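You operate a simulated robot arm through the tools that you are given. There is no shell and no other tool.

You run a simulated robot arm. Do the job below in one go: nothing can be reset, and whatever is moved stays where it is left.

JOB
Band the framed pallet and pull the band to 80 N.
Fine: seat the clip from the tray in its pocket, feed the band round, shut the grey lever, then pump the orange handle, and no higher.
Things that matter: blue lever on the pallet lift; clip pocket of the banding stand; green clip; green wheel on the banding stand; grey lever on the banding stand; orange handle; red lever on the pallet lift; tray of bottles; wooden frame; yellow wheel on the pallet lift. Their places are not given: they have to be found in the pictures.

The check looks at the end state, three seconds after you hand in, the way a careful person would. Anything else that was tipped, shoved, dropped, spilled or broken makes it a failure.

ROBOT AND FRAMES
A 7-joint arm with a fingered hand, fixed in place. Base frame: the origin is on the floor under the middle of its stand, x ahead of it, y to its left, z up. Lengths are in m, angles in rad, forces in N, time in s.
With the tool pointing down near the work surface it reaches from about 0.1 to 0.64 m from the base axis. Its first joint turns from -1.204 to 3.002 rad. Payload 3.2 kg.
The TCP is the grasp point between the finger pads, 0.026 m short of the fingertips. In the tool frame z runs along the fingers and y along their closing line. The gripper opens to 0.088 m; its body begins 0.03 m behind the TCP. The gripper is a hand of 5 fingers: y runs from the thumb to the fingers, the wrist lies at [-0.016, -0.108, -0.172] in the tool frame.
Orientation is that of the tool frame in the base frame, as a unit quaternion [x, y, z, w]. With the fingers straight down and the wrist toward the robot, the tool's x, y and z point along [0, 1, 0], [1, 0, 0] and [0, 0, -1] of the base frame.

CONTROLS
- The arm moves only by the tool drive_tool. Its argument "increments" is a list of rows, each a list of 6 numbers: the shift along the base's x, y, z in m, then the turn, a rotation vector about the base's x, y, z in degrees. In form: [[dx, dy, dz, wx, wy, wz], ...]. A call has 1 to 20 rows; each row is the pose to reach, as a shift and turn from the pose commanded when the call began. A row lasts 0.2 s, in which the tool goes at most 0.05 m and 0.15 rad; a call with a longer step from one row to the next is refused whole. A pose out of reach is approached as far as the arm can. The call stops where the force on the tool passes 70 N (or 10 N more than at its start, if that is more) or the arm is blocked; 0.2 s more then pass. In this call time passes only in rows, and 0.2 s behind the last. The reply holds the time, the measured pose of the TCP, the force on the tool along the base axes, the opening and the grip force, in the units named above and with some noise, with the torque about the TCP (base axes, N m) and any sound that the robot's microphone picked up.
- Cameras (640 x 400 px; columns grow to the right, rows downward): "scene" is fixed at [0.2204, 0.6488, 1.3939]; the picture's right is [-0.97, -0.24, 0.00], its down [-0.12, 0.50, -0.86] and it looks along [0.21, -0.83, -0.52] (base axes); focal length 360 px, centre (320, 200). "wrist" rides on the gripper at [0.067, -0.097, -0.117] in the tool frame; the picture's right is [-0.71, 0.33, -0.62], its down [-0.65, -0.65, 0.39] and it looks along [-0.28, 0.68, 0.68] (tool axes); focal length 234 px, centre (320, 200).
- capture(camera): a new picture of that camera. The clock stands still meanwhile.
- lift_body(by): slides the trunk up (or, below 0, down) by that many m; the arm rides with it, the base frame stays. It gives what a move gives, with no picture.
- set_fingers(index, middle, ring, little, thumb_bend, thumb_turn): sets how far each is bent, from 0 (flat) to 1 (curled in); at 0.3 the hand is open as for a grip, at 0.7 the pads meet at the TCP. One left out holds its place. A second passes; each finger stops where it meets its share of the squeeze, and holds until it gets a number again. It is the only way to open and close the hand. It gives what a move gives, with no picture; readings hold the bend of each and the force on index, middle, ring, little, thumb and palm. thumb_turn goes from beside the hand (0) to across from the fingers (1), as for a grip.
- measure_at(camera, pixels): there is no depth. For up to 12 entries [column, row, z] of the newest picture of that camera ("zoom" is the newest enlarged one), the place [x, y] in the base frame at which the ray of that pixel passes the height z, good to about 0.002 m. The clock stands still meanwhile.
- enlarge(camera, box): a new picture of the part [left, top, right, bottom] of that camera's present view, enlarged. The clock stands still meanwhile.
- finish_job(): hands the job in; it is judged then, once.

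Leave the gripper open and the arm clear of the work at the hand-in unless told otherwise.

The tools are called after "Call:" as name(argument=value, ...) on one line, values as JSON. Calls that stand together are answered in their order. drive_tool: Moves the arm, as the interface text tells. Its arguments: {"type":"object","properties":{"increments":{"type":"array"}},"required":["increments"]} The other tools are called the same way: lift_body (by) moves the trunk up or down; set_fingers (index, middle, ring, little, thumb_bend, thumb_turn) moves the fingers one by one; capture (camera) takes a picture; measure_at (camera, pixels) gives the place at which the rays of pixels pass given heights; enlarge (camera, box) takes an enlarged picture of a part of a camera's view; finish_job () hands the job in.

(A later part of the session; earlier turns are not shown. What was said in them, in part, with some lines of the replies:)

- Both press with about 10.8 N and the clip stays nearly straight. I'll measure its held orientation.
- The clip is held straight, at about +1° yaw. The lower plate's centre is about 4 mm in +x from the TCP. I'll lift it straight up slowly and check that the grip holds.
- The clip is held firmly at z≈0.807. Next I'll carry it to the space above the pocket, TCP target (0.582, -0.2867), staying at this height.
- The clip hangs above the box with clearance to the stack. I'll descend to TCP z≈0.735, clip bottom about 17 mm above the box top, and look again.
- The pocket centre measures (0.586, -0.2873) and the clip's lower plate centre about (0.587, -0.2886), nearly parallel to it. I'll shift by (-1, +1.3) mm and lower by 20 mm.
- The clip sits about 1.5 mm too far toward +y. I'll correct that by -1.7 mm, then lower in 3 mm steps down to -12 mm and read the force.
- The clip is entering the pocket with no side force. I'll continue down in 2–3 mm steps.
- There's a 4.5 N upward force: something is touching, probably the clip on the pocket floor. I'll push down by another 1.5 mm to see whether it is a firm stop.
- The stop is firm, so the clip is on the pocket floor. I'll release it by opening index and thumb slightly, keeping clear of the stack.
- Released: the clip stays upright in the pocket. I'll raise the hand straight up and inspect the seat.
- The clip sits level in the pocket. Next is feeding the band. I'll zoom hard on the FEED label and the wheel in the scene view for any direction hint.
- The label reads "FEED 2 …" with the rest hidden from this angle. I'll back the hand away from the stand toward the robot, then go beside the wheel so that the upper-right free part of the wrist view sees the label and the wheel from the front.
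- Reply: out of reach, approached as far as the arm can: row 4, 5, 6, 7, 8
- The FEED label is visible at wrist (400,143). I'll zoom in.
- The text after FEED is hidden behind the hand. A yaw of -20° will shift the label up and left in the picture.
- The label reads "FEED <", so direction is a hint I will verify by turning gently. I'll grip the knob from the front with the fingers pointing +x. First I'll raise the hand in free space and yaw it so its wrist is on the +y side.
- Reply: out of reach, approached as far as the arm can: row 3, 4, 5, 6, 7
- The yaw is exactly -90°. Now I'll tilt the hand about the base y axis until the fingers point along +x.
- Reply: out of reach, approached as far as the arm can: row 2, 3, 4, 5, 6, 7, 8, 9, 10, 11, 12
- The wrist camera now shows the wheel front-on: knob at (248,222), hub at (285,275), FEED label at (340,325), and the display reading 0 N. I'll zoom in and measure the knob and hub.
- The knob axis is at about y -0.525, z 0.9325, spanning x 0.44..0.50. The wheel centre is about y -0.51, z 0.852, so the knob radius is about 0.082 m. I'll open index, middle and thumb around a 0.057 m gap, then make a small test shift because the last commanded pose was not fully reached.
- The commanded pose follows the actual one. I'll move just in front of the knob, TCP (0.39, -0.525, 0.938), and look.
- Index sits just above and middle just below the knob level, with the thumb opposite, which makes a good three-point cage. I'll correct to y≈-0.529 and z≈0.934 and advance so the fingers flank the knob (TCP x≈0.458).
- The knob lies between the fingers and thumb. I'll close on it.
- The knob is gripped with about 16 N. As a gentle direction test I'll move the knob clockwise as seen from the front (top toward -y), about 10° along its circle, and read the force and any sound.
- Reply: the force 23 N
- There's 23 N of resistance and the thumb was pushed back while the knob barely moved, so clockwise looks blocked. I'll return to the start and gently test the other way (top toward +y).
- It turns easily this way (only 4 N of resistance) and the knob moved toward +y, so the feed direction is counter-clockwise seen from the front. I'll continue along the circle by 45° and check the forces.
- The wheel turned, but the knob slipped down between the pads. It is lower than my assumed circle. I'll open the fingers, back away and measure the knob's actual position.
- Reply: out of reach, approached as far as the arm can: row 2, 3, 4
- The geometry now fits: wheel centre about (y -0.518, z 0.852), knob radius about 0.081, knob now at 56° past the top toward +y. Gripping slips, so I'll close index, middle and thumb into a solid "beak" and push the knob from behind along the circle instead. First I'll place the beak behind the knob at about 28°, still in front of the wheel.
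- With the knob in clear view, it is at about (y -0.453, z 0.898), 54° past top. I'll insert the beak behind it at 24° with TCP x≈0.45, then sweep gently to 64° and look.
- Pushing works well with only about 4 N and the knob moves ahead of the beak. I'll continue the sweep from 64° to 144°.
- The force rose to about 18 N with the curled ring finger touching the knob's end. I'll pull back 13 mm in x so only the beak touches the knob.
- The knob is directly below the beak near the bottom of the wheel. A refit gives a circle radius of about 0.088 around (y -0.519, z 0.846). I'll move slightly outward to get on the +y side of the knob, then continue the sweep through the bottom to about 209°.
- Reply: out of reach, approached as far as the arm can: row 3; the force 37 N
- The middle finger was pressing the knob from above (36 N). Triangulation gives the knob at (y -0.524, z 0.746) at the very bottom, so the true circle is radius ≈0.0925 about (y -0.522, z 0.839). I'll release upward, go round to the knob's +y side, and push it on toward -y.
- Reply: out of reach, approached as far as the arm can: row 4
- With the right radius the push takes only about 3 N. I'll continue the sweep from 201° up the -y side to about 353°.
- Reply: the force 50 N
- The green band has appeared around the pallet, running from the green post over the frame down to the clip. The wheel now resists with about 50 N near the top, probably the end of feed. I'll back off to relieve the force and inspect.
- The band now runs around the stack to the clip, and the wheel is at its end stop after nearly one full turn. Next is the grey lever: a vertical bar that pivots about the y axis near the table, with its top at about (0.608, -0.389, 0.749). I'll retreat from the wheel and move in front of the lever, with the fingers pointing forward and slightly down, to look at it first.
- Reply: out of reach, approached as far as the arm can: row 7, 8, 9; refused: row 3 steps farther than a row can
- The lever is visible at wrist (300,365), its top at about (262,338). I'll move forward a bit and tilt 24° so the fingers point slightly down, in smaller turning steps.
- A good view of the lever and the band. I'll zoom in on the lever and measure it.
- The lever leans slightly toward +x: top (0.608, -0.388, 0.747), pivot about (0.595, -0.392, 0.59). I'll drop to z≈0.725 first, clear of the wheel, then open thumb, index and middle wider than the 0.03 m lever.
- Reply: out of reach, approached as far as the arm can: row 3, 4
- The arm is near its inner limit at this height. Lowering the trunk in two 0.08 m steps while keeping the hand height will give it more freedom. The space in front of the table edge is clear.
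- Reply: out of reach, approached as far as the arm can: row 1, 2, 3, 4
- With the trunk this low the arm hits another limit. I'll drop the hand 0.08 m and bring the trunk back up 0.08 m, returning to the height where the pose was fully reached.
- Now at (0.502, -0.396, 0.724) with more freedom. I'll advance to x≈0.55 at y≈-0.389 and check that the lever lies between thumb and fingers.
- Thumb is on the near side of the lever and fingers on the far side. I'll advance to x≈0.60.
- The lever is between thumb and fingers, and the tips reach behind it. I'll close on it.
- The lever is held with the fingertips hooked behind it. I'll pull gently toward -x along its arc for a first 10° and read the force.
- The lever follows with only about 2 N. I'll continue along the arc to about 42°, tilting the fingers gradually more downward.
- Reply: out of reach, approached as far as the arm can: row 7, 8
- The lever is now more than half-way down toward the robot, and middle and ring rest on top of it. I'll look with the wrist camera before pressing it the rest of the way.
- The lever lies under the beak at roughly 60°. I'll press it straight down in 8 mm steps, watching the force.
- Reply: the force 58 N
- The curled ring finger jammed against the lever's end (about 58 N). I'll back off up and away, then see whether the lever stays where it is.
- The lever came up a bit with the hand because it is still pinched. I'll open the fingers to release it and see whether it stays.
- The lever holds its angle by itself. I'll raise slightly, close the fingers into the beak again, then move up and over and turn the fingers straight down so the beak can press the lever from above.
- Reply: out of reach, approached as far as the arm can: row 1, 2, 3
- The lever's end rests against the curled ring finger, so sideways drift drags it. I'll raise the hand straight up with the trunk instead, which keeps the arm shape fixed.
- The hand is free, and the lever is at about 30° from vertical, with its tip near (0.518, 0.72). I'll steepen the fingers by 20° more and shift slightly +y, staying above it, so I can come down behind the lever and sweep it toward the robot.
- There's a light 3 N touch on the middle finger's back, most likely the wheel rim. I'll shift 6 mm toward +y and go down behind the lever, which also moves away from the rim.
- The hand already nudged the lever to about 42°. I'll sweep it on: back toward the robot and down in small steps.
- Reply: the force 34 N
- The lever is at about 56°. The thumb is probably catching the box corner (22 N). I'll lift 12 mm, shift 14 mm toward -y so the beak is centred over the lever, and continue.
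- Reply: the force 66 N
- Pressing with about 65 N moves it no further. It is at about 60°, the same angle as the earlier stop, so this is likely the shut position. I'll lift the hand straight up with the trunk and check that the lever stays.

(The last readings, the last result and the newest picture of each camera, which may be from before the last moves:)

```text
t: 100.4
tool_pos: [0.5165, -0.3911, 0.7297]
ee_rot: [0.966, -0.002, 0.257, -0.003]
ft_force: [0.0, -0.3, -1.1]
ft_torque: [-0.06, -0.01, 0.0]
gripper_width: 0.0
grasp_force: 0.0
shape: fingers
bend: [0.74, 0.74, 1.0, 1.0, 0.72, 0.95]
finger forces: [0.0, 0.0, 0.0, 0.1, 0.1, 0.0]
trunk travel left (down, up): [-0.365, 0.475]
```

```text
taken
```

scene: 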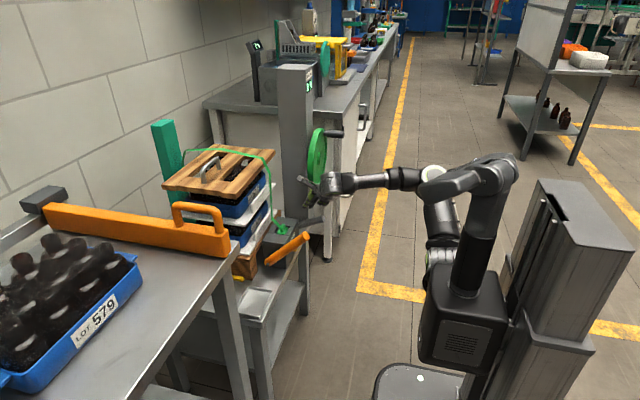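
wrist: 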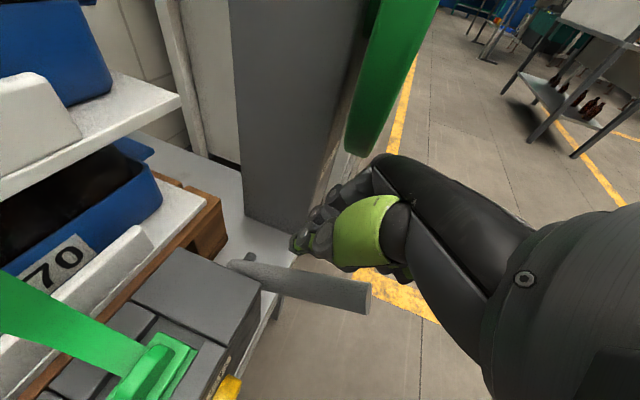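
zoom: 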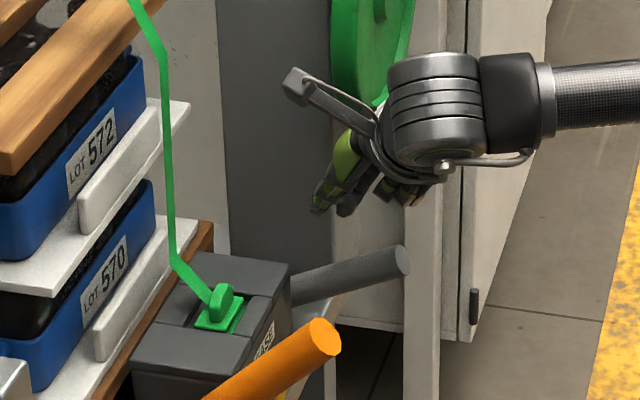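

The lever stays down at its stop. Next is the orange handle: its pivot is near (0.613, -0.19, 0.592) and its tip near (0.474, -0.19, 0.736), about 46° up. I'll raise the hand, go over in front of the box to above the handle tip, and turn the fingers straight down.

Call:
drive_tool(increments=[[-0.012, 0.01, 0.025, 0, 0, 0], [-0.025, 0.03, 0.05, 0, 0, 0], [-0.03, 0.06, 0.07, 0, 5, 0], [-0.03, 0.1, 0.08, 0, 10, 0], [-0.03, 0.14, 0.08, 0, 15, 0], [-0.03, 0.17, 0.08, 0, 20, 0], [-0.03, 0.2, 0.08, 0, 25, 0], [-0.03, 0.2, 0.08, 0, 30, 0], [-0.03, 0.2, 0.08, 0, 30, 0]])

Call:
capture(camera="scene")

Call:
capture(camera="wrist")

```text
t: 102.4
tool_pos: [0.4861, -0.1923, 0.8104]
ee_rot: [1.0, -0.001, -0.003, -0.002]
ft_force: [-0.6, -0.5, 0.6]
ft_torque: [-0.02, 0.01, 0.02]
gripper_width: 0.0001
grasp_force: 0.1
shape: fingers
bend: [0.74, 0.74, 1.0, 1.0, 0.72, 0.95]
finger forces: [0.0, 0.1, 0.0, 0.0, 0.0, 0.0]
trunk travel left (down, up): [-0.365, 0.475]
```

```text
taken
```

scene: 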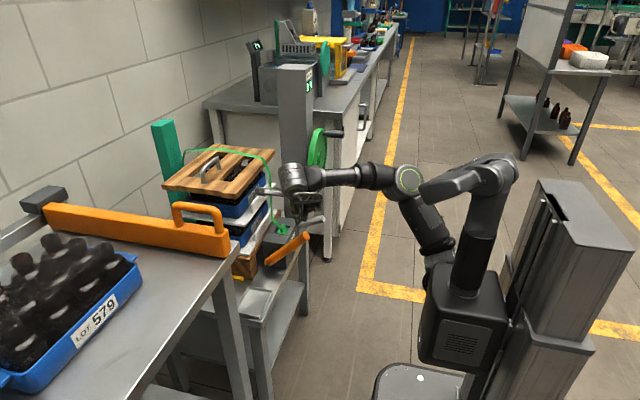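

```text
taken
```

wrist: 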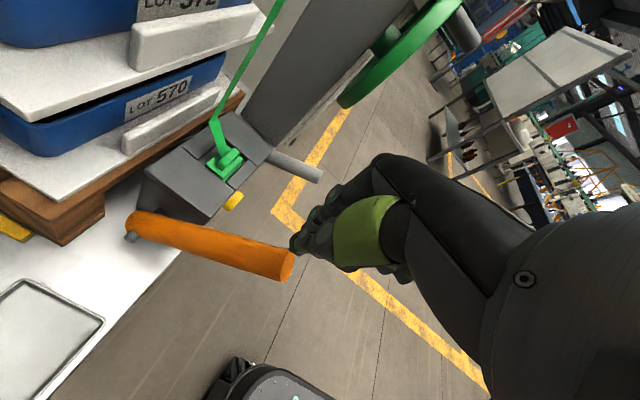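

The hand is above the handle. I'll measure the handle's tip and pivot in this view, and check the display for a baseline.

Call:
enlarge(camera="wrist", box=[110, 180, 330, 300])

Call:
measure_at(camera="wrist", pixels=[[288, 265, 0.71], [288, 265, 0.72], [288, 265, 0.73], [288, 265, 0.74], [132, 222, 0.58], [132, 222, 0.59], [132, 222, 0.6], [132, 238, 0.59]])

Call:
enlarge(camera="scene", box=[270, 55, 330, 115])

Call:
enlarge(camera="scene", box=[240, 200, 330, 280])

```text
2.91 times, centred on (220, 240) of wrist
```

zoom: 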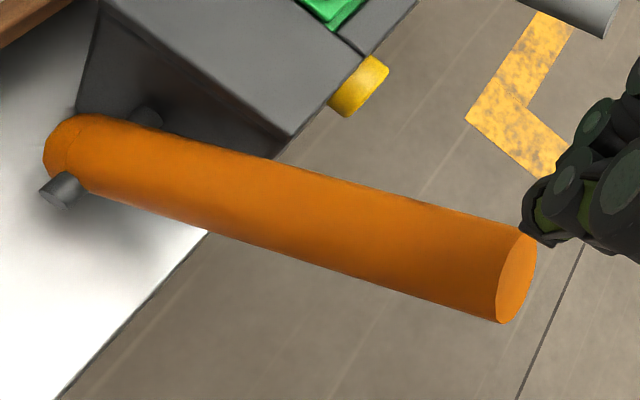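

```text
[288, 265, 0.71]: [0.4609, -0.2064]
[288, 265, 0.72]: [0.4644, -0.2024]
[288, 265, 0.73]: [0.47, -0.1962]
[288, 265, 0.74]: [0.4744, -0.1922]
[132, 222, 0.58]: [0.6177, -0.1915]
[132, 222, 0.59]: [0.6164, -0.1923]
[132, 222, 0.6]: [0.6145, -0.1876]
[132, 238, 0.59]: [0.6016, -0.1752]
```

```text
6.67 times, centred on (300, 85) of scene
```

zoom: 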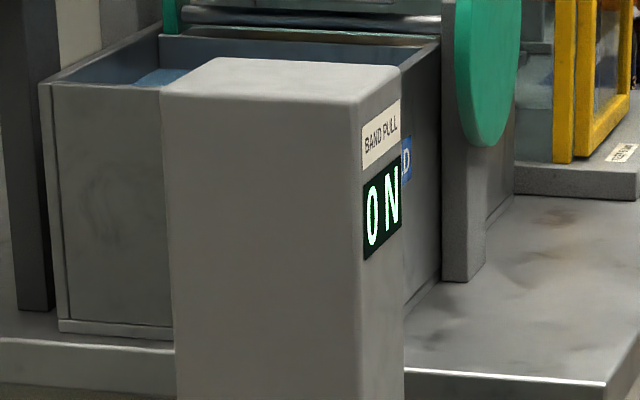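

```text
5.00 times, centred on (285, 240) of scene
```

zoom: 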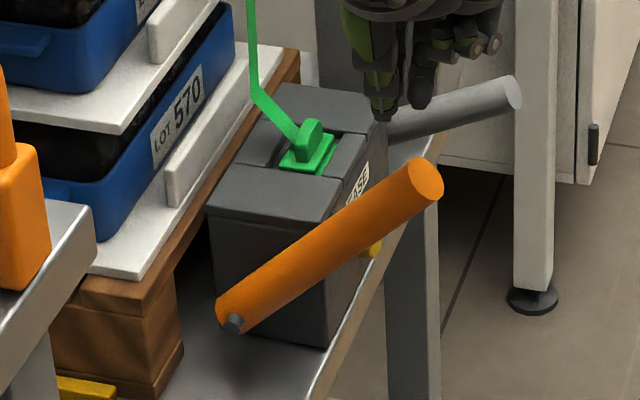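

The handle tip is at (0.473, -0.194, 0.737), its pivot at (0.616, -0.19, 0.592), and the display reads 0 N. I'll place the beak on top of the handle near its tip and press it down a little (about 10°) as a first part-stroke.

Call:
drive_tool(increments=[[0.01, 0, -0.015, 0, 0, 0], [0.02, 0, -0.03, 0, 0, 0], [0.022, 0, -0.045, 0, 0, 0], [0.022, 0, -0.045, 0, 0, 0]])

Call:
drive_tool(increments=[[0.0, 0, -0.01, 0, 0, 0], [-0.008, 0, -0.017, 0, 0, 0], [-0.017, 0, -0.025, 0, 0, 0], [-0.025, 0, -0.032, 0, 0, 0]])

Call:
enlarge(camera="scene", box=[270, 55, 330, 115])

Call:
enlarge(camera="scene", box=[240, 180, 340, 280])

```text
t: 103.4
tool_pos: [0.5084, -0.1923, 0.7649]
ee_rot: [1.0, -0.001, -0.002, -0.001]
ft_force: [-0.3, 0.2, -0.2]
ft_torque: [-0.03, 0.03, -0.01]
gripper_width: 0.0
grasp_force: 0.1
shape: fingers
bend: [0.74, 0.74, 1.0, 1.0, 0.72, 0.95]
finger forces: [0.0, 0.0, 0.1, 0.1, 0.0, 0.1]
trunk travel left (down, up): [-0.365, 0.475]
```

```text
t: 104.4
tool_pos: [0.483, -0.1907, 0.734]
ee_rot: [1.0, -0.002, 0.0, -0.002]
ft_force: [1.3, -0.1, 0.3]
ft_torque: [0.02, -0.03, -0.03]
gripper_width: 0.0
grasp_force: 0.7
shape: fingers
bend: [0.74, 0.74, 1.0, 1.0, 0.72, 0.95]
finger forces: [0.0, 2.6, 0.0, 0.0, 0.1, 0.0]
trunk travel left (down, up): [-0.365, 0.475]
```

```text
6.67 times, centred on (300, 85) of scene
```

zoom: 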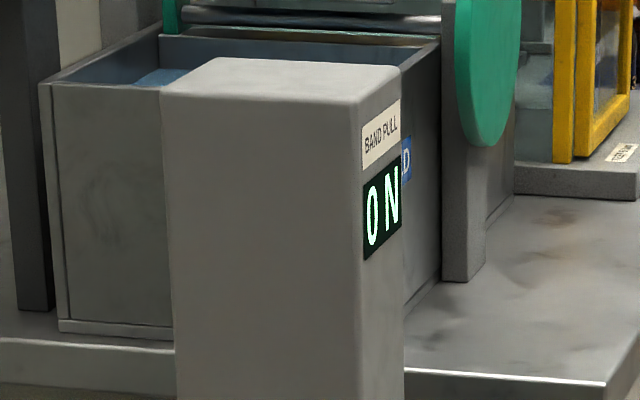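

```text
4.00 times, centred on (290, 230) of scene
```

zoom: 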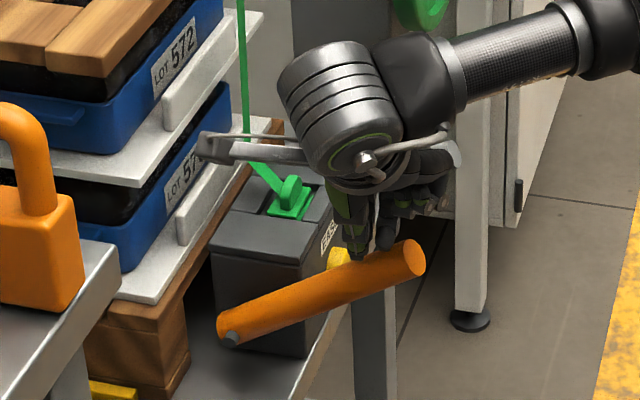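

The handle moves with only about 3 N and the display still reads 0 N. I'll press a bit further, to about 25° from horizontal, and read again.

Call:
drive_tool(increments=[[-0.005, 0, -0.0065, 0, 0, 0], [-0.01, 0, -0.013, 0, 0, 0], [-0.0145, 0, -0.0195, 0, 0, 0], [-0.019, 0, -0.0258, 0, 0, 0]])

Call:
enlarge(camera="scene", box=[270, 55, 330, 115])

Call:
enlarge(camera="scene", box=[240, 180, 340, 280])

```text
t: 105.4
tool_pos: [0.465, -0.1909, 0.7085]
ee_rot: [1.0, -0.001, -0.002, -0.001]
ft_force: [3.1, -0.6, 3.1]
ft_torque: [0.04, -0.02, -0.03]
gripper_width: 0.0
grasp_force: 1.8
shape: fingers
bend: [0.74, 0.74, 1.0, 1.0, 0.72, 0.95]
finger forces: [0.0, 3.4, 0.1, 0.0, 0.0, 0.0]
trunk travel left (down, up): [-0.365, 0.475]
```

```text
6.67 times, centred on (300, 85) of scene
```

zoom: 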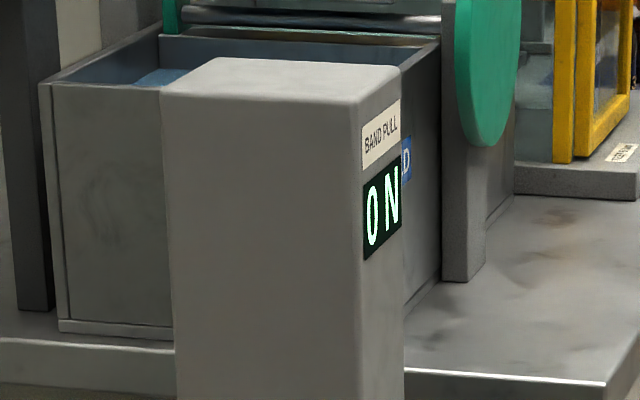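

```text
4.00 times, centred on (290, 230) of scene
```

zoom: 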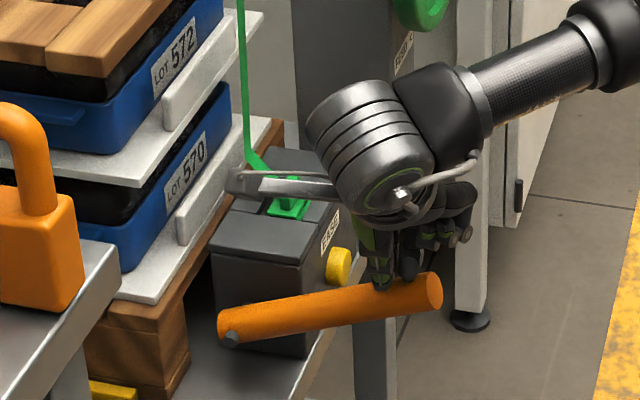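

Still 0 N at about 25°. I'll continue down in small steps toward 10° and read the force and the display.

Call:
drive_tool(increments=[[-0.0041, 0, -0.0068, 0, 0, 0], [-0.0082, 0, -0.0136, 0, 0, 0], [-0.0118, 0, -0.0207, 0, 0, 0], [-0.0152, 0, -0.0279, 0, 0, 0]])

Call:
enlarge(camera="scene", box=[270, 55, 330, 115])

Call:
enlarge(camera="scene", box=[240, 180, 340, 280])

```text
t: 106.4
tool_pos: [0.4489, -0.1909, 0.679]
ee_rot: [1.0, -0.002, -0.001, -0.002]
ft_force: [2.7, 0.2, 4.3]
ft_torque: [0.01, -0.04, -0.03]
gripper_width: 0.0002
grasp_force: 1.1
shape: fingers
bend: [0.74, 0.75, 1.0, 1.0, 0.72, 0.95]
finger forces: [0.0, 2.7, 0.0, 0.0, 0.0, 0.0]
trunk travel left (down, up): [-0.365, 0.475]
```

```text
6.67 times, centred on (300, 85) of scene
```

zoom: 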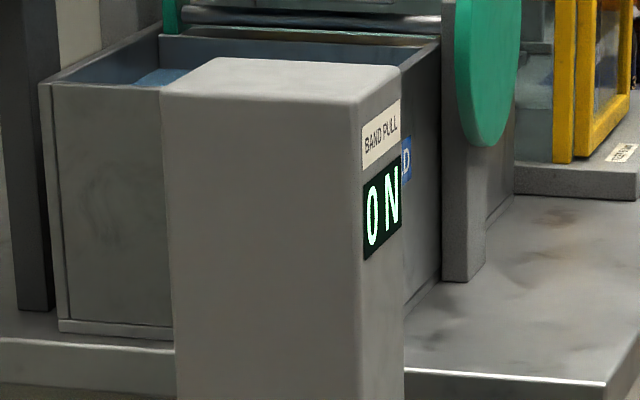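

```text
4.00 times, centred on (290, 230) of scene
```

zoom: 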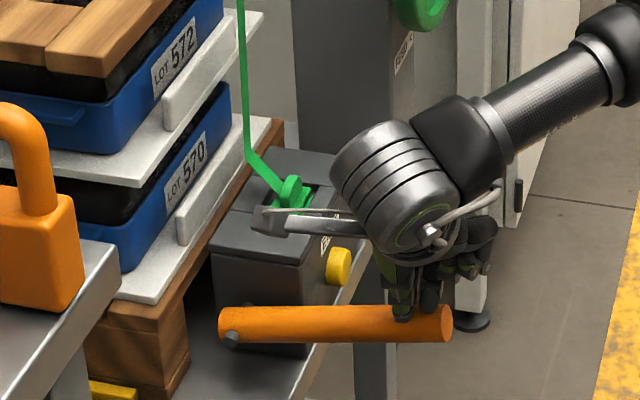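

Still 0 N at about 14°. I'll continue to the end of the stroke in small steps.

Call:
drive_tool(increments=[[-0.0028, 0, -0.0074, 0, 0, 0], [-0.0056, 0, -0.0148, 0, 0, 0], [-0.0078, 0, -0.0225, 0, 0, 0], [-0.0098, 0, -0.0301, 0, 0, 0]])

Call:
enlarge(camera="scene", box=[270, 55, 330, 115])

Call:
enlarge(camera="scene", box=[240, 180, 340, 280])

```text
t: 107.4
tool_pos: [0.4387, -0.1908, 0.649]
ee_rot: [1.0, -0.001, -0.001, -0.002]
ft_force: [4.5, 1.4, 5.1]
ft_torque: [0.07, -0.18, -0.01]
gripper_width: 0.0
grasp_force: 4.6
shape: fingers
bend: [0.74, 0.74, 1.0, 1.0, 0.72, 0.93]
finger forces: [0.0, 0.0, 0.0, 0.1, 9.5, 0.0]
trunk travel left (down, up): [-0.365, 0.475]
```

```text
6.67 times, centred on (300, 85) of scene
```

zoom: 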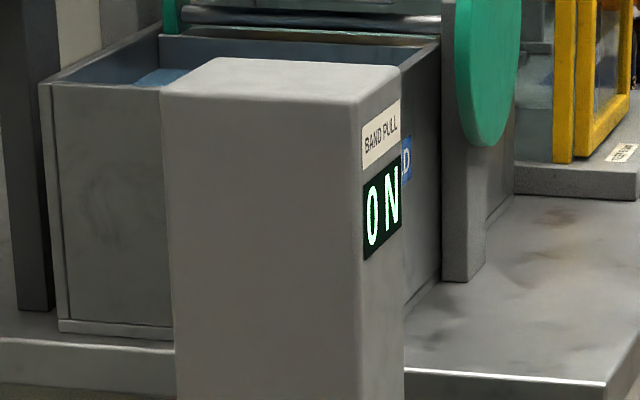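

```text
4.00 times, centred on (290, 230) of scene
```

zoom: 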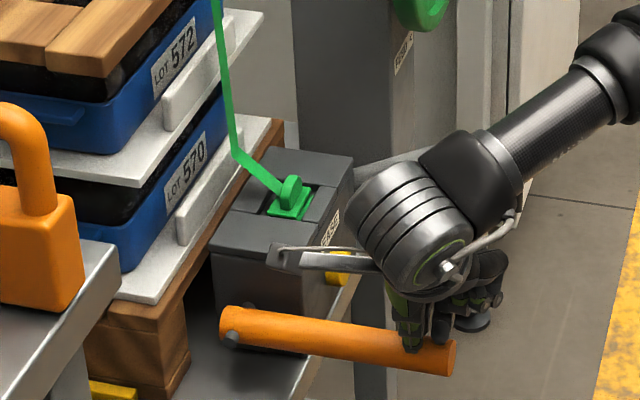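

The band visibly shifted: slack is being taken up, though the display still reads 0 N. I'll press a little further to find the bottom of the stroke.

Call:
drive_tool(increments=[[-0.001, 0, -0.006, 0, 0, 0], [-0.002, 0, -0.012, 0, 0, 0], [-0.003, 0, -0.017, 0, 0, 0]])

Call:
enlarge(camera="scene", box=[270, 55, 330, 115])

Call:
enlarge(camera="scene", box=[240, 180, 340, 280])

```text
t: 108.2
tool_pos: [0.438, -0.191, 0.6442]
ee_rot: [1.0, -0.002, 0.014, 0.002]
ft_force: [9.1, -6.4, 67.4]
ft_torque: [-0.32, -1.07, -0.13]
gripper_width: 0.0
grasp_force: 38.8
shape: fingers
bend: [0.74, 0.74, 1.0, 1.0, 0.72, 0.93]
finger forces: [54.7, 0.0, 0.1, 0.0, 22.1, 0.0]
trunk travel left (down, up): [-0.365, 0.475]
```

```text
6.67 times, centred on (300, 85) of scene
```

zoom: 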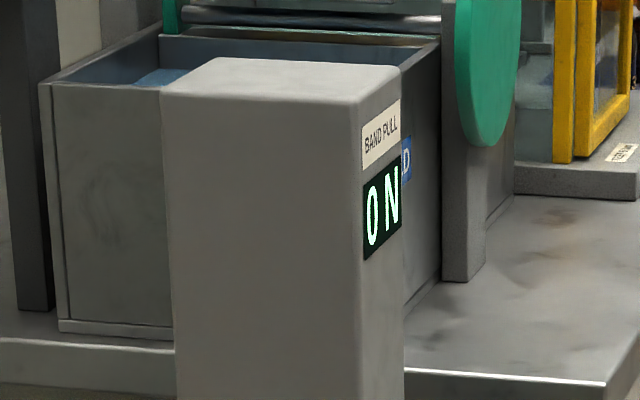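

```text
4.00 times, centred on (290, 230) of scene
```

zoom: 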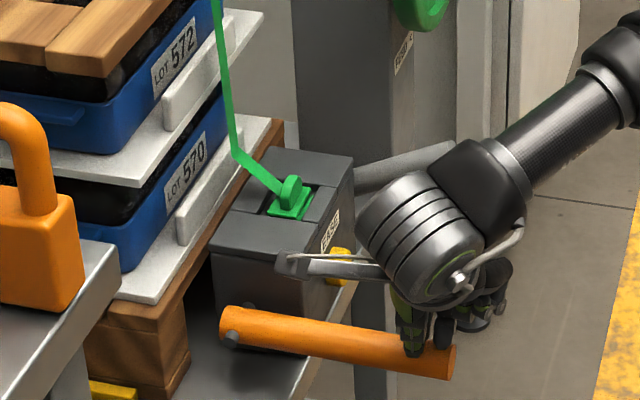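

That is the bottom of the stroke (hard stop, 67 N), and the display still reads 0 N: the first stroke only took up slack. I'll raise the hand and see whether the handle comes back by itself.

Call:
drive_tool(increments=[[0.001, 0, 0.015, 0, 0, 0], [0.004, 0, 0.035, 0, 0, 0], [0.01, 0, 0.06, 0, 0, 0], [0.02, 0, 0.09, 0, 0, 0], [0.035, 0, 0.12, 0, 0, 0], [0.04, 0, 0.13, 0, 0, 0]])

Call:
enlarge(camera="scene", box=[240, 180, 340, 280])

Call:
enlarge(camera="scene", box=[270, 55, 330, 115])

```text
t: 109.6
tool_pos: [0.477, -0.1917, 0.7612]
ee_rot: [1.0, -0.003, -0.003, -0.002]
ft_force: [1.5, 0.3, 1.5]
ft_torque: [0.0, 0.02, -0.01]
gripper_width: 0.0
grasp_force: 0.5
shape: fingers
bend: [0.74, 0.74, 1.0, 1.0, 0.72, 0.95]
finger forces: [0.0, 1.5, 0.0, 0.0, 0.1, 0.0]
trunk travel left (down, up): [-0.365, 0.475]
```

```text
4.00 times, centred on (290, 230) of scene
```

zoom: 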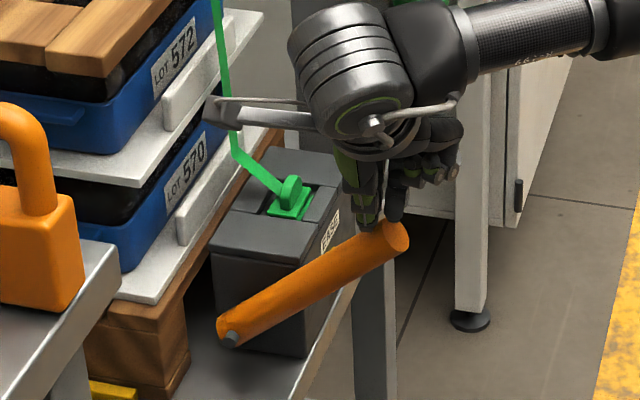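

```text
6.67 times, centred on (300, 85) of scene
```

zoom: 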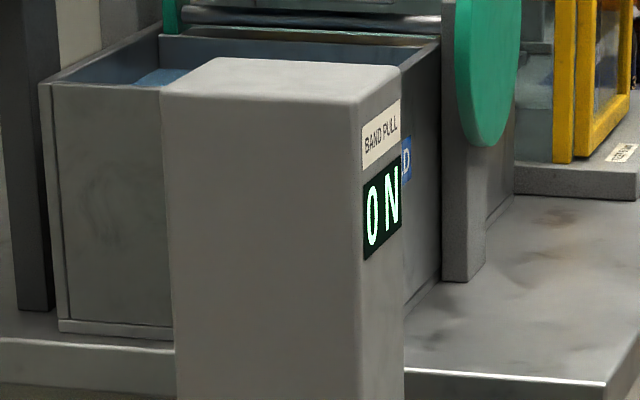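

The handle springs back up with the hand. I'll let it return fully to the top, then start the second stroke in steps, reading the display at each one.

Call:
drive_tool(increments=[[0.015, 0, 0.012, 0, 0, 0], [0.03, 0, 0.015, 0, 0, 0], [0.03, 0, 0.015, 0, 0, 0]])

Call:
drive_tool(increments=[[-0.004, 0, -0.02, 0, 0, 0], [-0.013, 0, -0.033, 0, 0, 0], [-0.023, 0, -0.045, 0, 0, 0], [-0.033, 0, -0.057, 0, 0, 0]])

Call:
enlarge(camera="scene", box=[270, 55, 330, 115])

Call:
enlarge(camera="scene", box=[240, 180, 340, 280])

```text
t: 110.4
tool_pos: [0.5071, -0.1903, 0.7782]
ee_rot: [1.0, -0.002, -0.002, -0.002]
ft_force: [0.3, 0.8, -0.1]
ft_torque: [-0.01, 0.02, -0.01]
gripper_width: 0.0
grasp_force: 0.0
shape: fingers
bend: [0.74, 0.74, 1.0, 1.0, 0.72, 0.95]
finger forces: [0.0, 0.0, 0.1, 0.0, 0.1, 0.0]
trunk travel left (down, up): [-0.365, 0.475]
```

```text
t: 111.4
tool_pos: [0.4735, -0.1923, 0.7206]
ee_rot: [1.0, -0.002, -0.001, -0.002]
ft_force: [2.0, -0.2, 2.0]
ft_torque: [0.02, -0.02, -0.01]
gripper_width: 0.0
grasp_force: 2.1
shape: fingers
bend: [0.74, 0.75, 1.0, 1.0, 0.72, 0.95]
finger forces: [0.0, 3.0, 0.1, 0.0, 0.0, 0.0]
trunk travel left (down, up): [-0.365, 0.475]
```

```text
6.67 times, centred on (300, 85) of scene
```

zoom: 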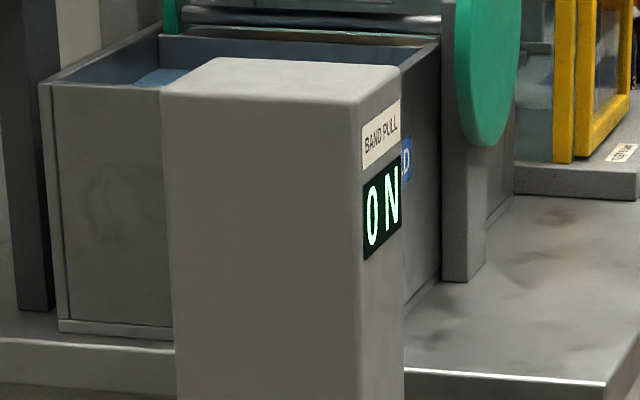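

```text
4.00 times, centred on (290, 230) of scene
```

zoom: 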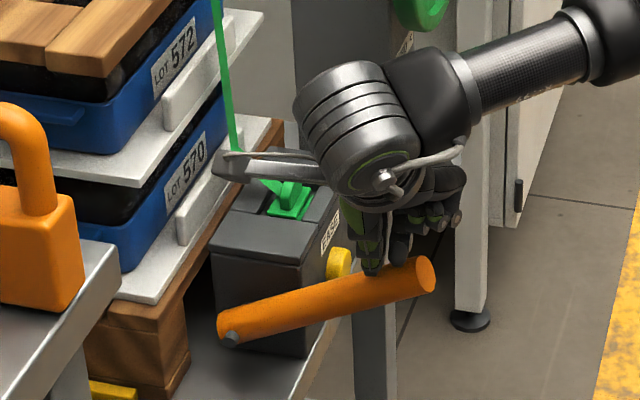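

Still 0 N at about 30°. I'll continue this stroke down to 15°, then read.

Call:
drive_tool(increments=[[-0.0045, 0, -0.0064, 0, 0, 0], [-0.0091, 0, -0.0129, 0, 0, 0], [-0.0132, 0, -0.0197, 0, 0, 0], [-0.0172, 0, -0.0265, 0, 0, 0], [-0.0207, 0, -0.0336, 0, 0, 0], [-0.0242, 0, -0.0408, 0, 0, 0]])

Call:
enlarge(camera="scene", box=[270, 55, 330, 115])

Call:
enlarge(camera="scene", box=[160, 110, 340, 260])

```text
t: 112.8
tool_pos: [0.4503, -0.192, 0.6802]
ee_rot: [1.0, -0.002, -0.001, -0.001]
ft_force: [3.6, 1.0, 3.4]
ft_torque: [0.06, -0.02, 0.0]
gripper_width: 0.0003
grasp_force: 1.6
shape: fingers
bend: [0.74, 0.75, 1.0, 1.0, 0.72, 0.95]
finger forces: [0.0, 2.7, 0.0, 0.1, 0.1, 0.0]
trunk travel left (down, up): [-0.365, 0.475]
```

```text
6.67 times, centred on (300, 85) of scene
```

zoom: 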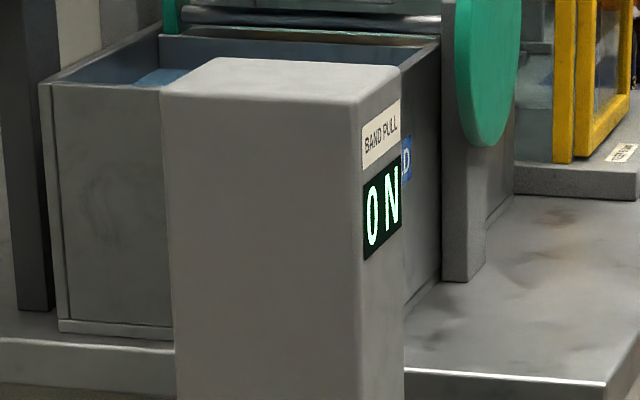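

```text
2.67 times, centred on (250, 185) of scene
```

zoom: 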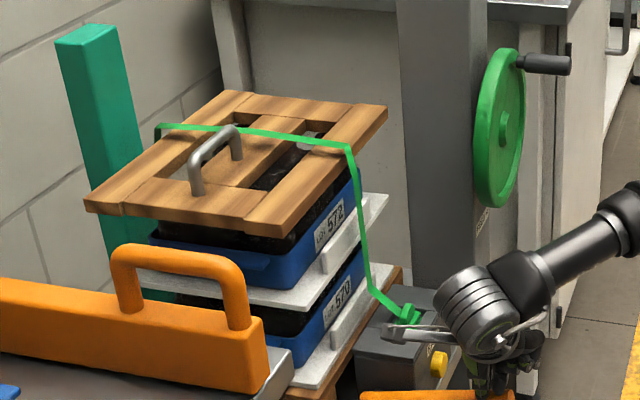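

The band has drawn close to the frame. I'll finish this stroke to about 5° (short of the hard stop) and read.

Call:
drive_tool(increments=[[-0.0028, 0, -0.0074, 0, 0, 0], [-0.0056, 0, -0.0148, 0, 0, 0], [-0.0078, 0, -0.0225, 0, 0, 0], [-0.0098, 0, -0.0295, 0, 0, 0]])

Call:
enlarge(camera="scene", box=[270, 55, 330, 115])

Call:
enlarge(camera="scene", box=[160, 110, 340, 260])

```text
t: 113.8
tool_pos: [0.4383, -0.1919, 0.6506]
ee_rot: [1.0, -0.001, -0.001, -0.001]
ft_force: [4.9, 2.2, 5.6]
ft_torque: [0.08, -0.19, 0.02]
gripper_width: 0.0
grasp_force: 4.4
shape: fingers
bend: [0.74, 0.74, 1.0, 1.0, 0.72, 0.94]
finger forces: [0.0, 0.0, 0.0, 0.0, 9.2, 0.0]
trunk travel left (down, up): [-0.365, 0.475]
```

```text
6.67 times, centred on (300, 85) of scene
```

zoom: 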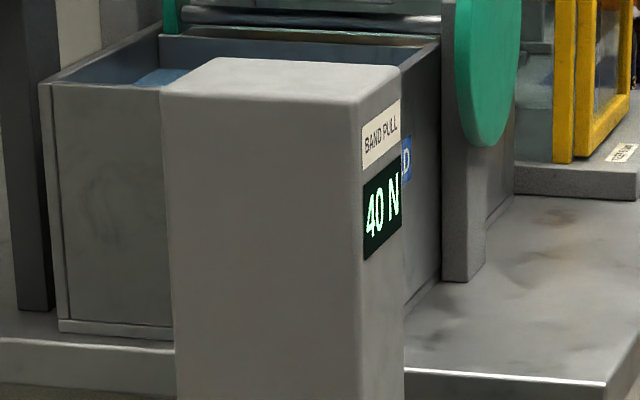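

```text
2.67 times, centred on (250, 185) of scene
```

zoom: 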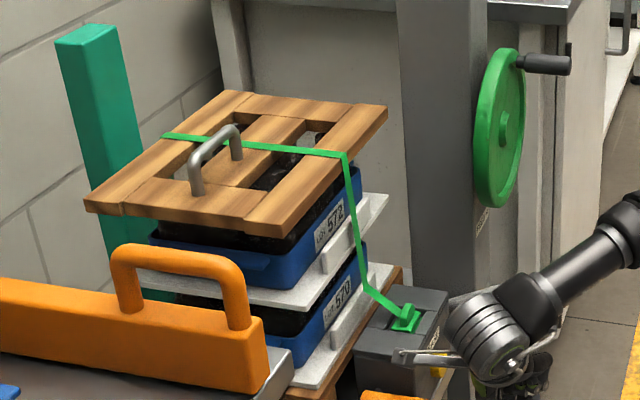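

The display jumped to 40 N near the bottom of this stroke, and the band is tight over the frame. I'll stop pressing, let the handle come all the way up, and check the reading holds.

Call:
drive_tool(increments=[[0.001, 0, 0.015, 0, 0, 0], [0.004, 0, 0.035, 0, 0, 0], [0.012, 0, 0.06, 0, 0, 0], [0.025, 0, 0.085, 0, 0, 0], [0.045, 0, 0.11, 0, 0, 0], [0.067, 0, 0.127, 0, 0, 0], [0.067, 0, 0.127, 0, 0, 0]])

Call:
enlarge(camera="scene", box=[270, 55, 330, 115])

Call:
enlarge(camera="scene", box=[240, 180, 340, 280])

```text
t: 115.4
tool_pos: [0.5065, -0.1911, 0.777]
ee_rot: [1.0, -0.002, -0.001, -0.002]
ft_force: [0.1, -0.6, 0.4]
ft_torque: [0.0, -0.01, 0.0]
gripper_width: 0.0002
grasp_force: 0.0
shape: fingers
bend: [0.74, 0.74, 1.0, 1.0, 0.72, 0.95]
finger forces: [0.0, 0.0, 0.1, 0.0, 0.1, 0.0]
trunk travel left (down, up): [-0.365, 0.475]
```

```text
6.67 times, centred on (300, 85) of scene
```

zoom: 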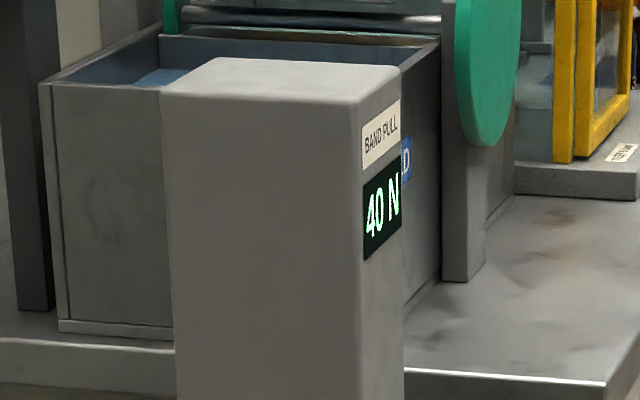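

```text
4.00 times, centred on (290, 230) of scene
```

zoom: 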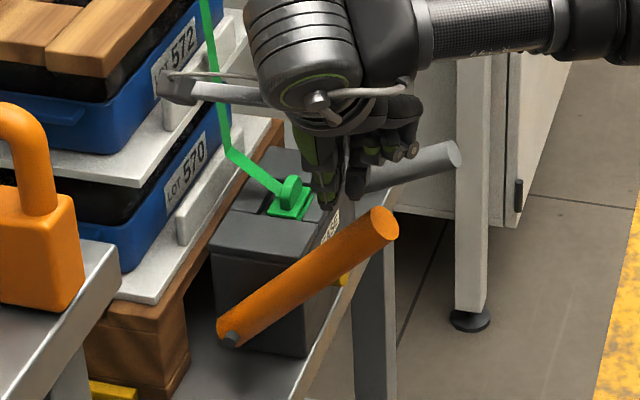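

40 N holds and the handle is fully up. I'll start the third stroke, going only to about 15°, then read again.

Call:
drive_tool(increments=[[-0.004, 0, -0.02, 0, 0, 0], [-0.013, 0, -0.033, 0, 0, 0], [-0.023, 0, -0.045, 0, 0, 0], [-0.033, 0, -0.057, 0, 0, 0], [-0.0421, 0, -0.0699, 0, 0, 0], [-0.0502, 0, -0.0835, 0, 0, 0], [-0.0572, 0, -0.0978, 0, 0, 0]])

Call:
enlarge(camera="scene", box=[270, 55, 330, 115])

```text
t: 117.0
tool_pos: [0.4478, -0.1917, 0.6802]
ee_rot: [1.0, -0.002, -0.001, -0.003]
ft_force: [3.0, 1.1, 3.8]
ft_torque: [0.04, -0.04, 0.0]
gripper_width: 0.0
grasp_force: 0.7
shape: fingers
bend: [0.74, 0.75, 1.0, 1.0, 0.72, 0.95]
finger forces: [0.0, 2.6, 0.0, 0.1, 0.0, 0.0]
trunk travel left (down, up): [-0.365, 0.475]
```

```text
6.67 times, centred on (300, 85) of scene
```

zoom: 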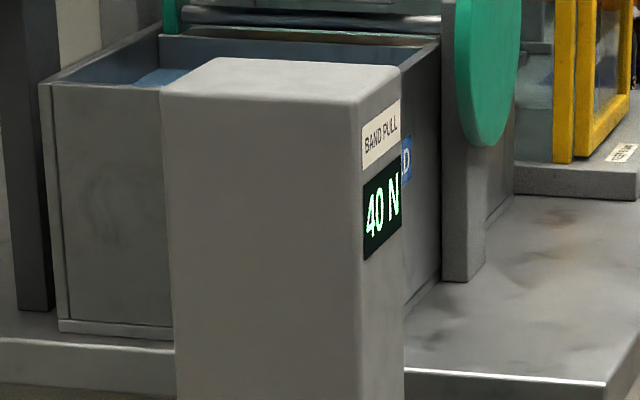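

Still 40 N at 15°. I'll go down in one small step, to about 11°, and read again.

Call:
drive_tool(increments=[[-0.0022, 0, -0.006, 0, 0, 0], [-0.0045, 0, -0.012, 0, 0, 0]])

Call:
enlarge(camera="scene", box=[270, 55, 330, 115])

```text
t: 117.6
tool_pos: [0.444, -0.1917, 0.6676]
ee_rot: [1.0, -0.002, -0.001, -0.002]
ft_force: [3.8, 1.9, 4.6]
ft_torque: [0.07, -0.09, -0.01]
gripper_width: 0.0
grasp_force: 4.3
shape: fingers
bend: [0.74, 0.74, 1.0, 1.0, 0.72, 0.95]
finger forces: [0.1, 0.9, 0.0, 0.0, 7.8, 0.1]
trunk travel left (down, up): [-0.365, 0.475]
```

```text
6.67 times, centred on (300, 85) of scene
```

zoom: 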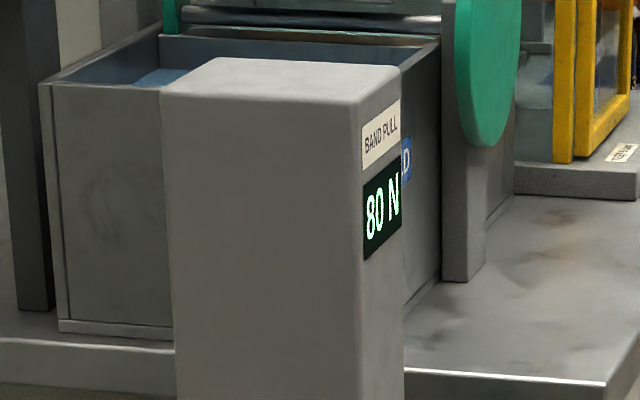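

The display reads 80 N, exactly the target. I'll press no more: let the handle come back up with the hand, then lift clear and check that the reading holds.

Call:
drive_tool(increments=[[0.002, 0, 0.015, 0, 0, 0], [0.008, 0, 0.035, 0, 0, 0], [0.018, 0, 0.058, 0, 0, 0], [0.034, 0, 0.082, 0, 0, 0], [0.055, 0, 0.105, 0, 0, 0], [0.062, 0, 0.125, 0, 0, 0], [0.06, 0, 0.16, 0, 0, 0], [0.05, 0, 0.195, 0, 0, 0], [0.03, 0, 0.22, 0, 0, 0], [0.03, 0, 0.22, 0, 0, 0]])

Call:
enlarge(camera="scene", box=[270, 55, 330, 115])

Call:
capture(camera="scene")

Call:
enlarge(camera="scene", box=[160, 110, 340, 270])

```text
t: 119.8
tool_pos: [0.475, -0.1899, 0.8884]
ee_rot: [1.0, -0.001, -0.002, -0.001]
ft_force: [0.1, -0.2, 0.6]
ft_torque: [-0.01, -0.01, 0.01]
gripper_width: 0.0
grasp_force: 0.0
shape: fingers
bend: [0.74, 0.74, 1.0, 1.0, 0.72, 0.95]
finger forces: [0.0, 0.1, 0.1, 0.1, 0.0, 0.0]
trunk travel left (down, up): [-0.365, 0.475]
```

```text
6.67 times, centred on (300, 85) of scene
```

zoom: 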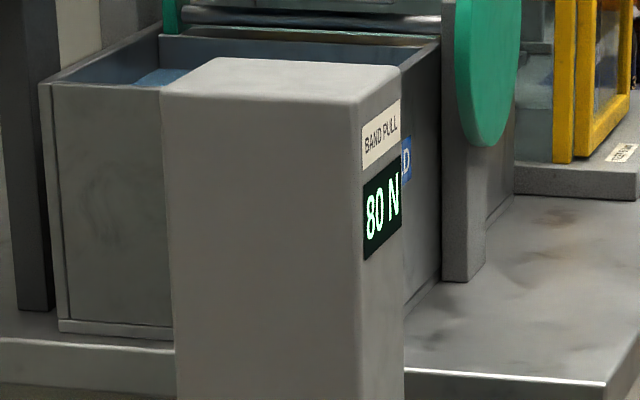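

```text
taken
```

scene: 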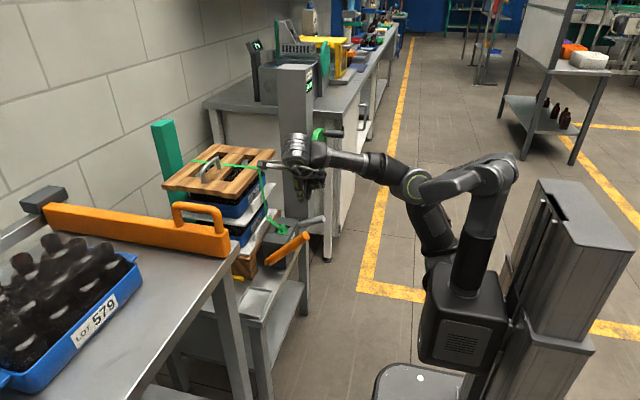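

```text
2.50 times, centred on (250, 190) of scene
```

zoom: 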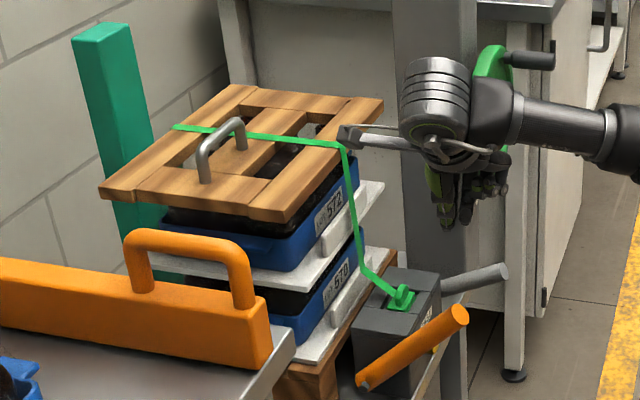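

80 N holds, the handle is back up, and the lever and clip are in place. I'll raise the arm clear with the trunk, move back a little, and open the hand.

Call:
lift_body(by=0.2)

Call:
drive_tool(increments=[[-0.02, 0.01, 0, 0, 0, 0], [-0.04, 0.03, 0, 0, 0, 0], [-0.05, 0.05, 0, 0, 0, 0], [-0.05, 0.06, 0, 0, 0, 0]])

Call:
set_fingers(index=0.3, middle=0.3, ring=0.3, little=0.3, thumb_bend=0.3)

Call:
capture(camera="scene")

Call:
enlarge(camera="scene", box=[160, 60, 360, 280])

Call:
enlarge(camera="wrist", box=[0, 0, 320, 300])

```text
t: 122.0
tool_pos: [0.4754, -0.1913, 1.089]
ee_rot: [1.0, -0.002, -0.002, -0.001]
ft_force: [0.0, -0.4, 0.1]
ft_torque: [0.01, 0.01, 0.02]
gripper_width: 0.0001
grasp_force: 0.0
shape: fingers
bend: [0.74, 0.74, 1.0, 1.0, 0.72, 0.95]
finger forces: [0.0, 0.0, 0.1, 0.0, 0.1, 0.0]
trunk travel left (down, up): [-0.565, 0.275]
```

```text
t: 123.0
tool_pos: [0.4238, -0.1311, 1.0869]
ee_rot: [1.0, -0.001, -0.002, -0.002]
ft_force: [0.0, 0.2, -0.3]
ft_torque: [-0.03, -0.01, 0.01]
gripper_width: 0.0
grasp_force: 0.1
shape: fingers
bend: [0.74, 0.74, 1.0, 1.0, 0.72, 0.95]
finger forces: [0.0, 0.1, 0.0, 0.1, 0.0, 0.0]
trunk travel left (down, up): [-0.565, 0.275]
```

```text
t: 124.0
tool_pos: [0.4247, -0.1305, 1.0876]
ee_rot: [1.0, -0.001, -0.002, -0.002]
ft_force: [-0.9, 0.1, 0.3]
ft_torque: [-0.03, 0.01, -0.02]
gripper_width: 0.0872
grasp_force: 0.1
shape: fingers
bend: [0.3, 0.3, 0.3, 0.3, 0.3, 0.97]
finger forces: [0.0, 0.1, 0.1, 0.1, 0.0, 0.0]
trunk travel left (down, up): [-0.565, 0.275]
```

```text
taken
```

scene: 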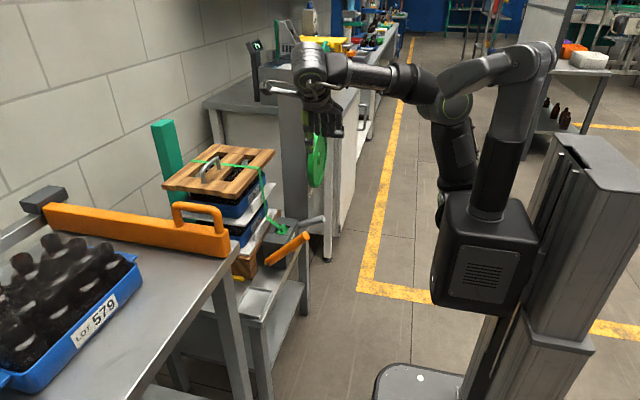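

```text
1.82 times, centred on (260, 170) of scene
```

zoom: 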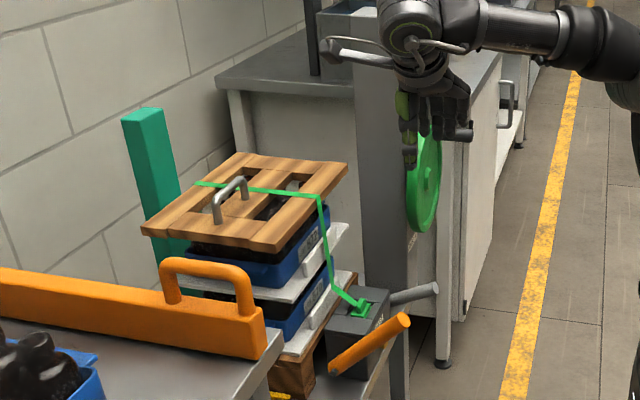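

```text
1.33 times, centred on (160, 150) of wrist
```

zoom: 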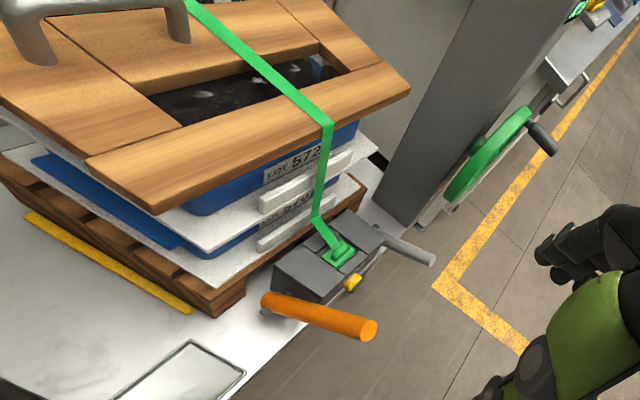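

The hand is open and clear, and the frame, trays and tray of bottles look undisturbed. I'll do a final check of the display through the wrist camera, and of the lever and clip.

Call:
capture(camera="wrist")

Call:
enlarge(camera="wrist", box=[200, 0, 330, 100])

Call:
enlarge(camera="wrist", box=[190, 150, 340, 260])

Call:
enlarge(camera="scene", box=[270, 50, 330, 120])

```text
taken
```

wrist: 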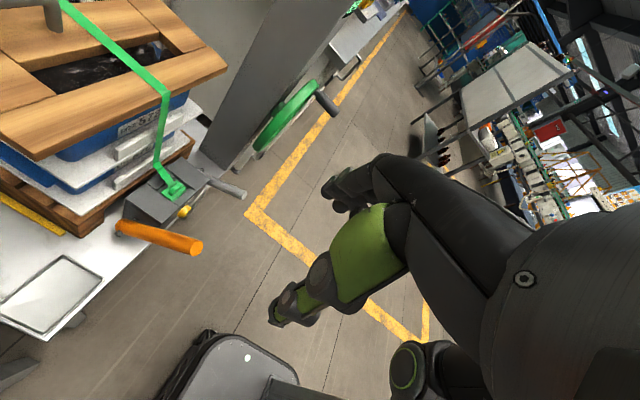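

```text
4.00 times, centred on (265, 50) of wrist
```

zoom: 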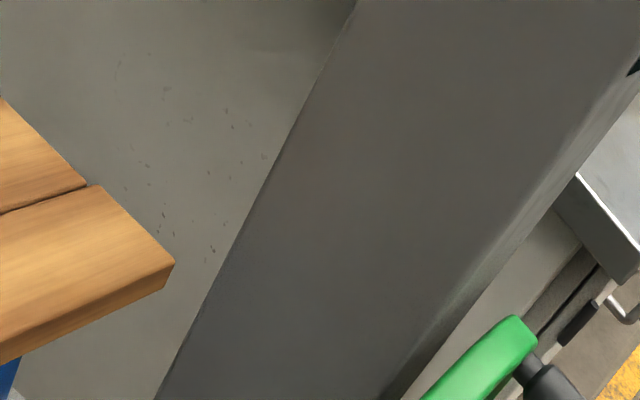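

```text
3.64 times, centred on (265, 205) of wrist
```

zoom: 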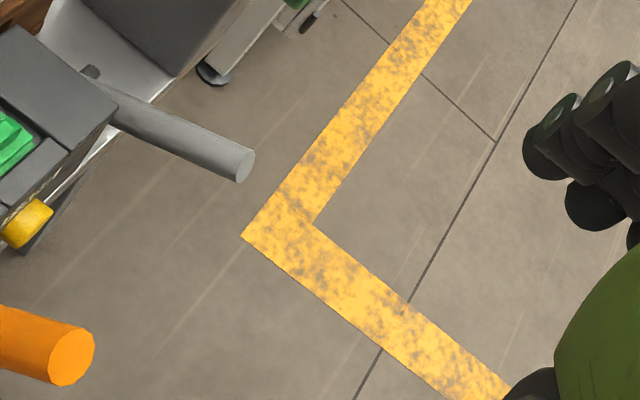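

```text
5.71 times, centred on (300, 85) of scene
```

zoom: 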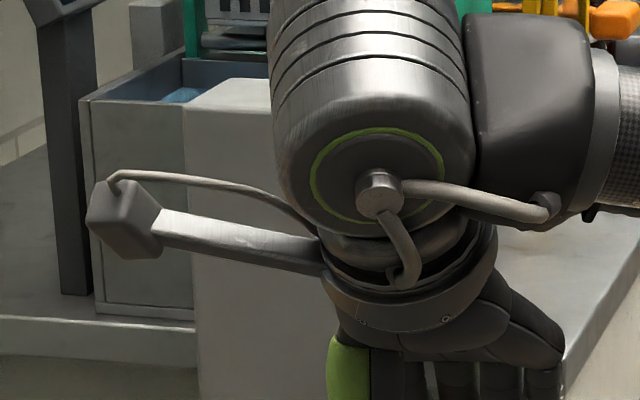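

The display is hidden behind the hand in this view. I'll raise the trunk a little more to uncover it for a last reading.

Call:
lift_body(by=0.15)

Call:
capture(camera="scene")

Call:
enlarge(camera="scene", box=[270, 50, 330, 120])

Call:
enlarge(camera="scene", box=[240, 180, 340, 280])

```text
t: 125.7
tool_pos: [0.4252, -0.1305, 1.2374]
ee_rot: [1.0, -0.002, -0.001, -0.002]
ft_force: [-0.3, -0.3, -0.2]
ft_torque: [0.0, 0.02, -0.03]
gripper_width: 0.0873
grasp_force: 0.1
shape: fingers
bend: [0.3, 0.3, 0.3, 0.3, 0.3, 0.97]
finger forces: [0.1, 0.1, 0.0, 0.0, 0.1, 0.0]
trunk travel left (down, up): [-0.715, 0.125]
```

```text
taken
```

scene: 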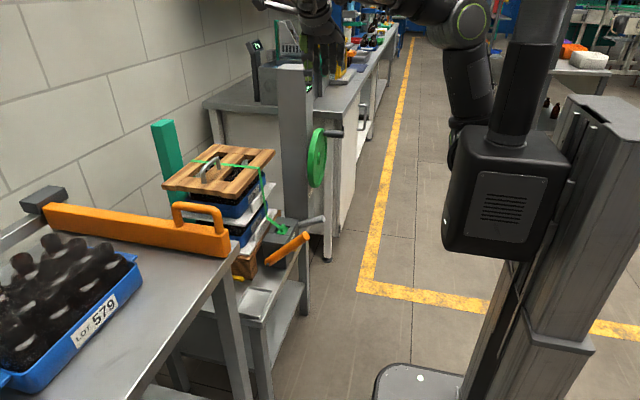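

```text
5.71 times, centred on (300, 85) of scene
```

zoom: 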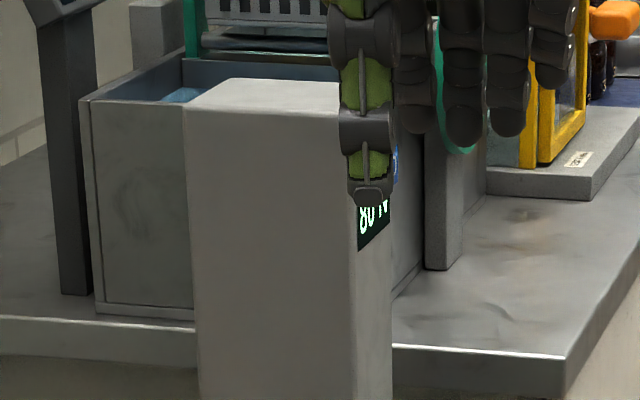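

```text
4.00 times, centred on (290, 230) of scene
```

zoom: 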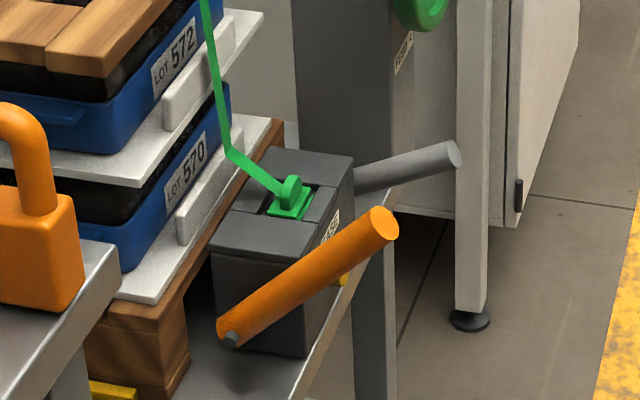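

The display still reads 80 N. The band runs tight from the clip over the frame, the clip is seated, and the grey lever is down at its stop. The orange handle is back up, the hand is open and clear, and nothing else has been disturbed. I'm handing the job in.

Call:
finish_job()

```text
The job is handed in.
```

The framed pallet is banded and the band pull reads 80 N. I stopped pumping as soon as the display showed that figure. The job is handed in; I haven't seen the check's result.

- **Clip:** seated in the pocket of the banding stand. It turned in the fingers on the first grip, so I released it in the tray and picked it up again before carrying it over.
- **Band:** fed round with the green wheel, about nine-tenths of a turn counter-clockwise until it reached a stop. It runs over the wooden frame and down to the clip.
- **Grey lever:** shut, about 60° over from upright toward the robot. It went to a hard stop there and stayed when I let go. On the first try my hand dragged it back up, so I pressed it down a second time.
- **Orange handle:** three strokes. The first only took up slack, the second gave 40 N and the third 80 N. The handle is back up.

While I was moving around the lever, a finger touched the wheel rim lightly, at about 3 N. The thumb may also have caught the box corner once. Nothing was tipped, spilled or moved that I could see. The hand is open and clear of the work.
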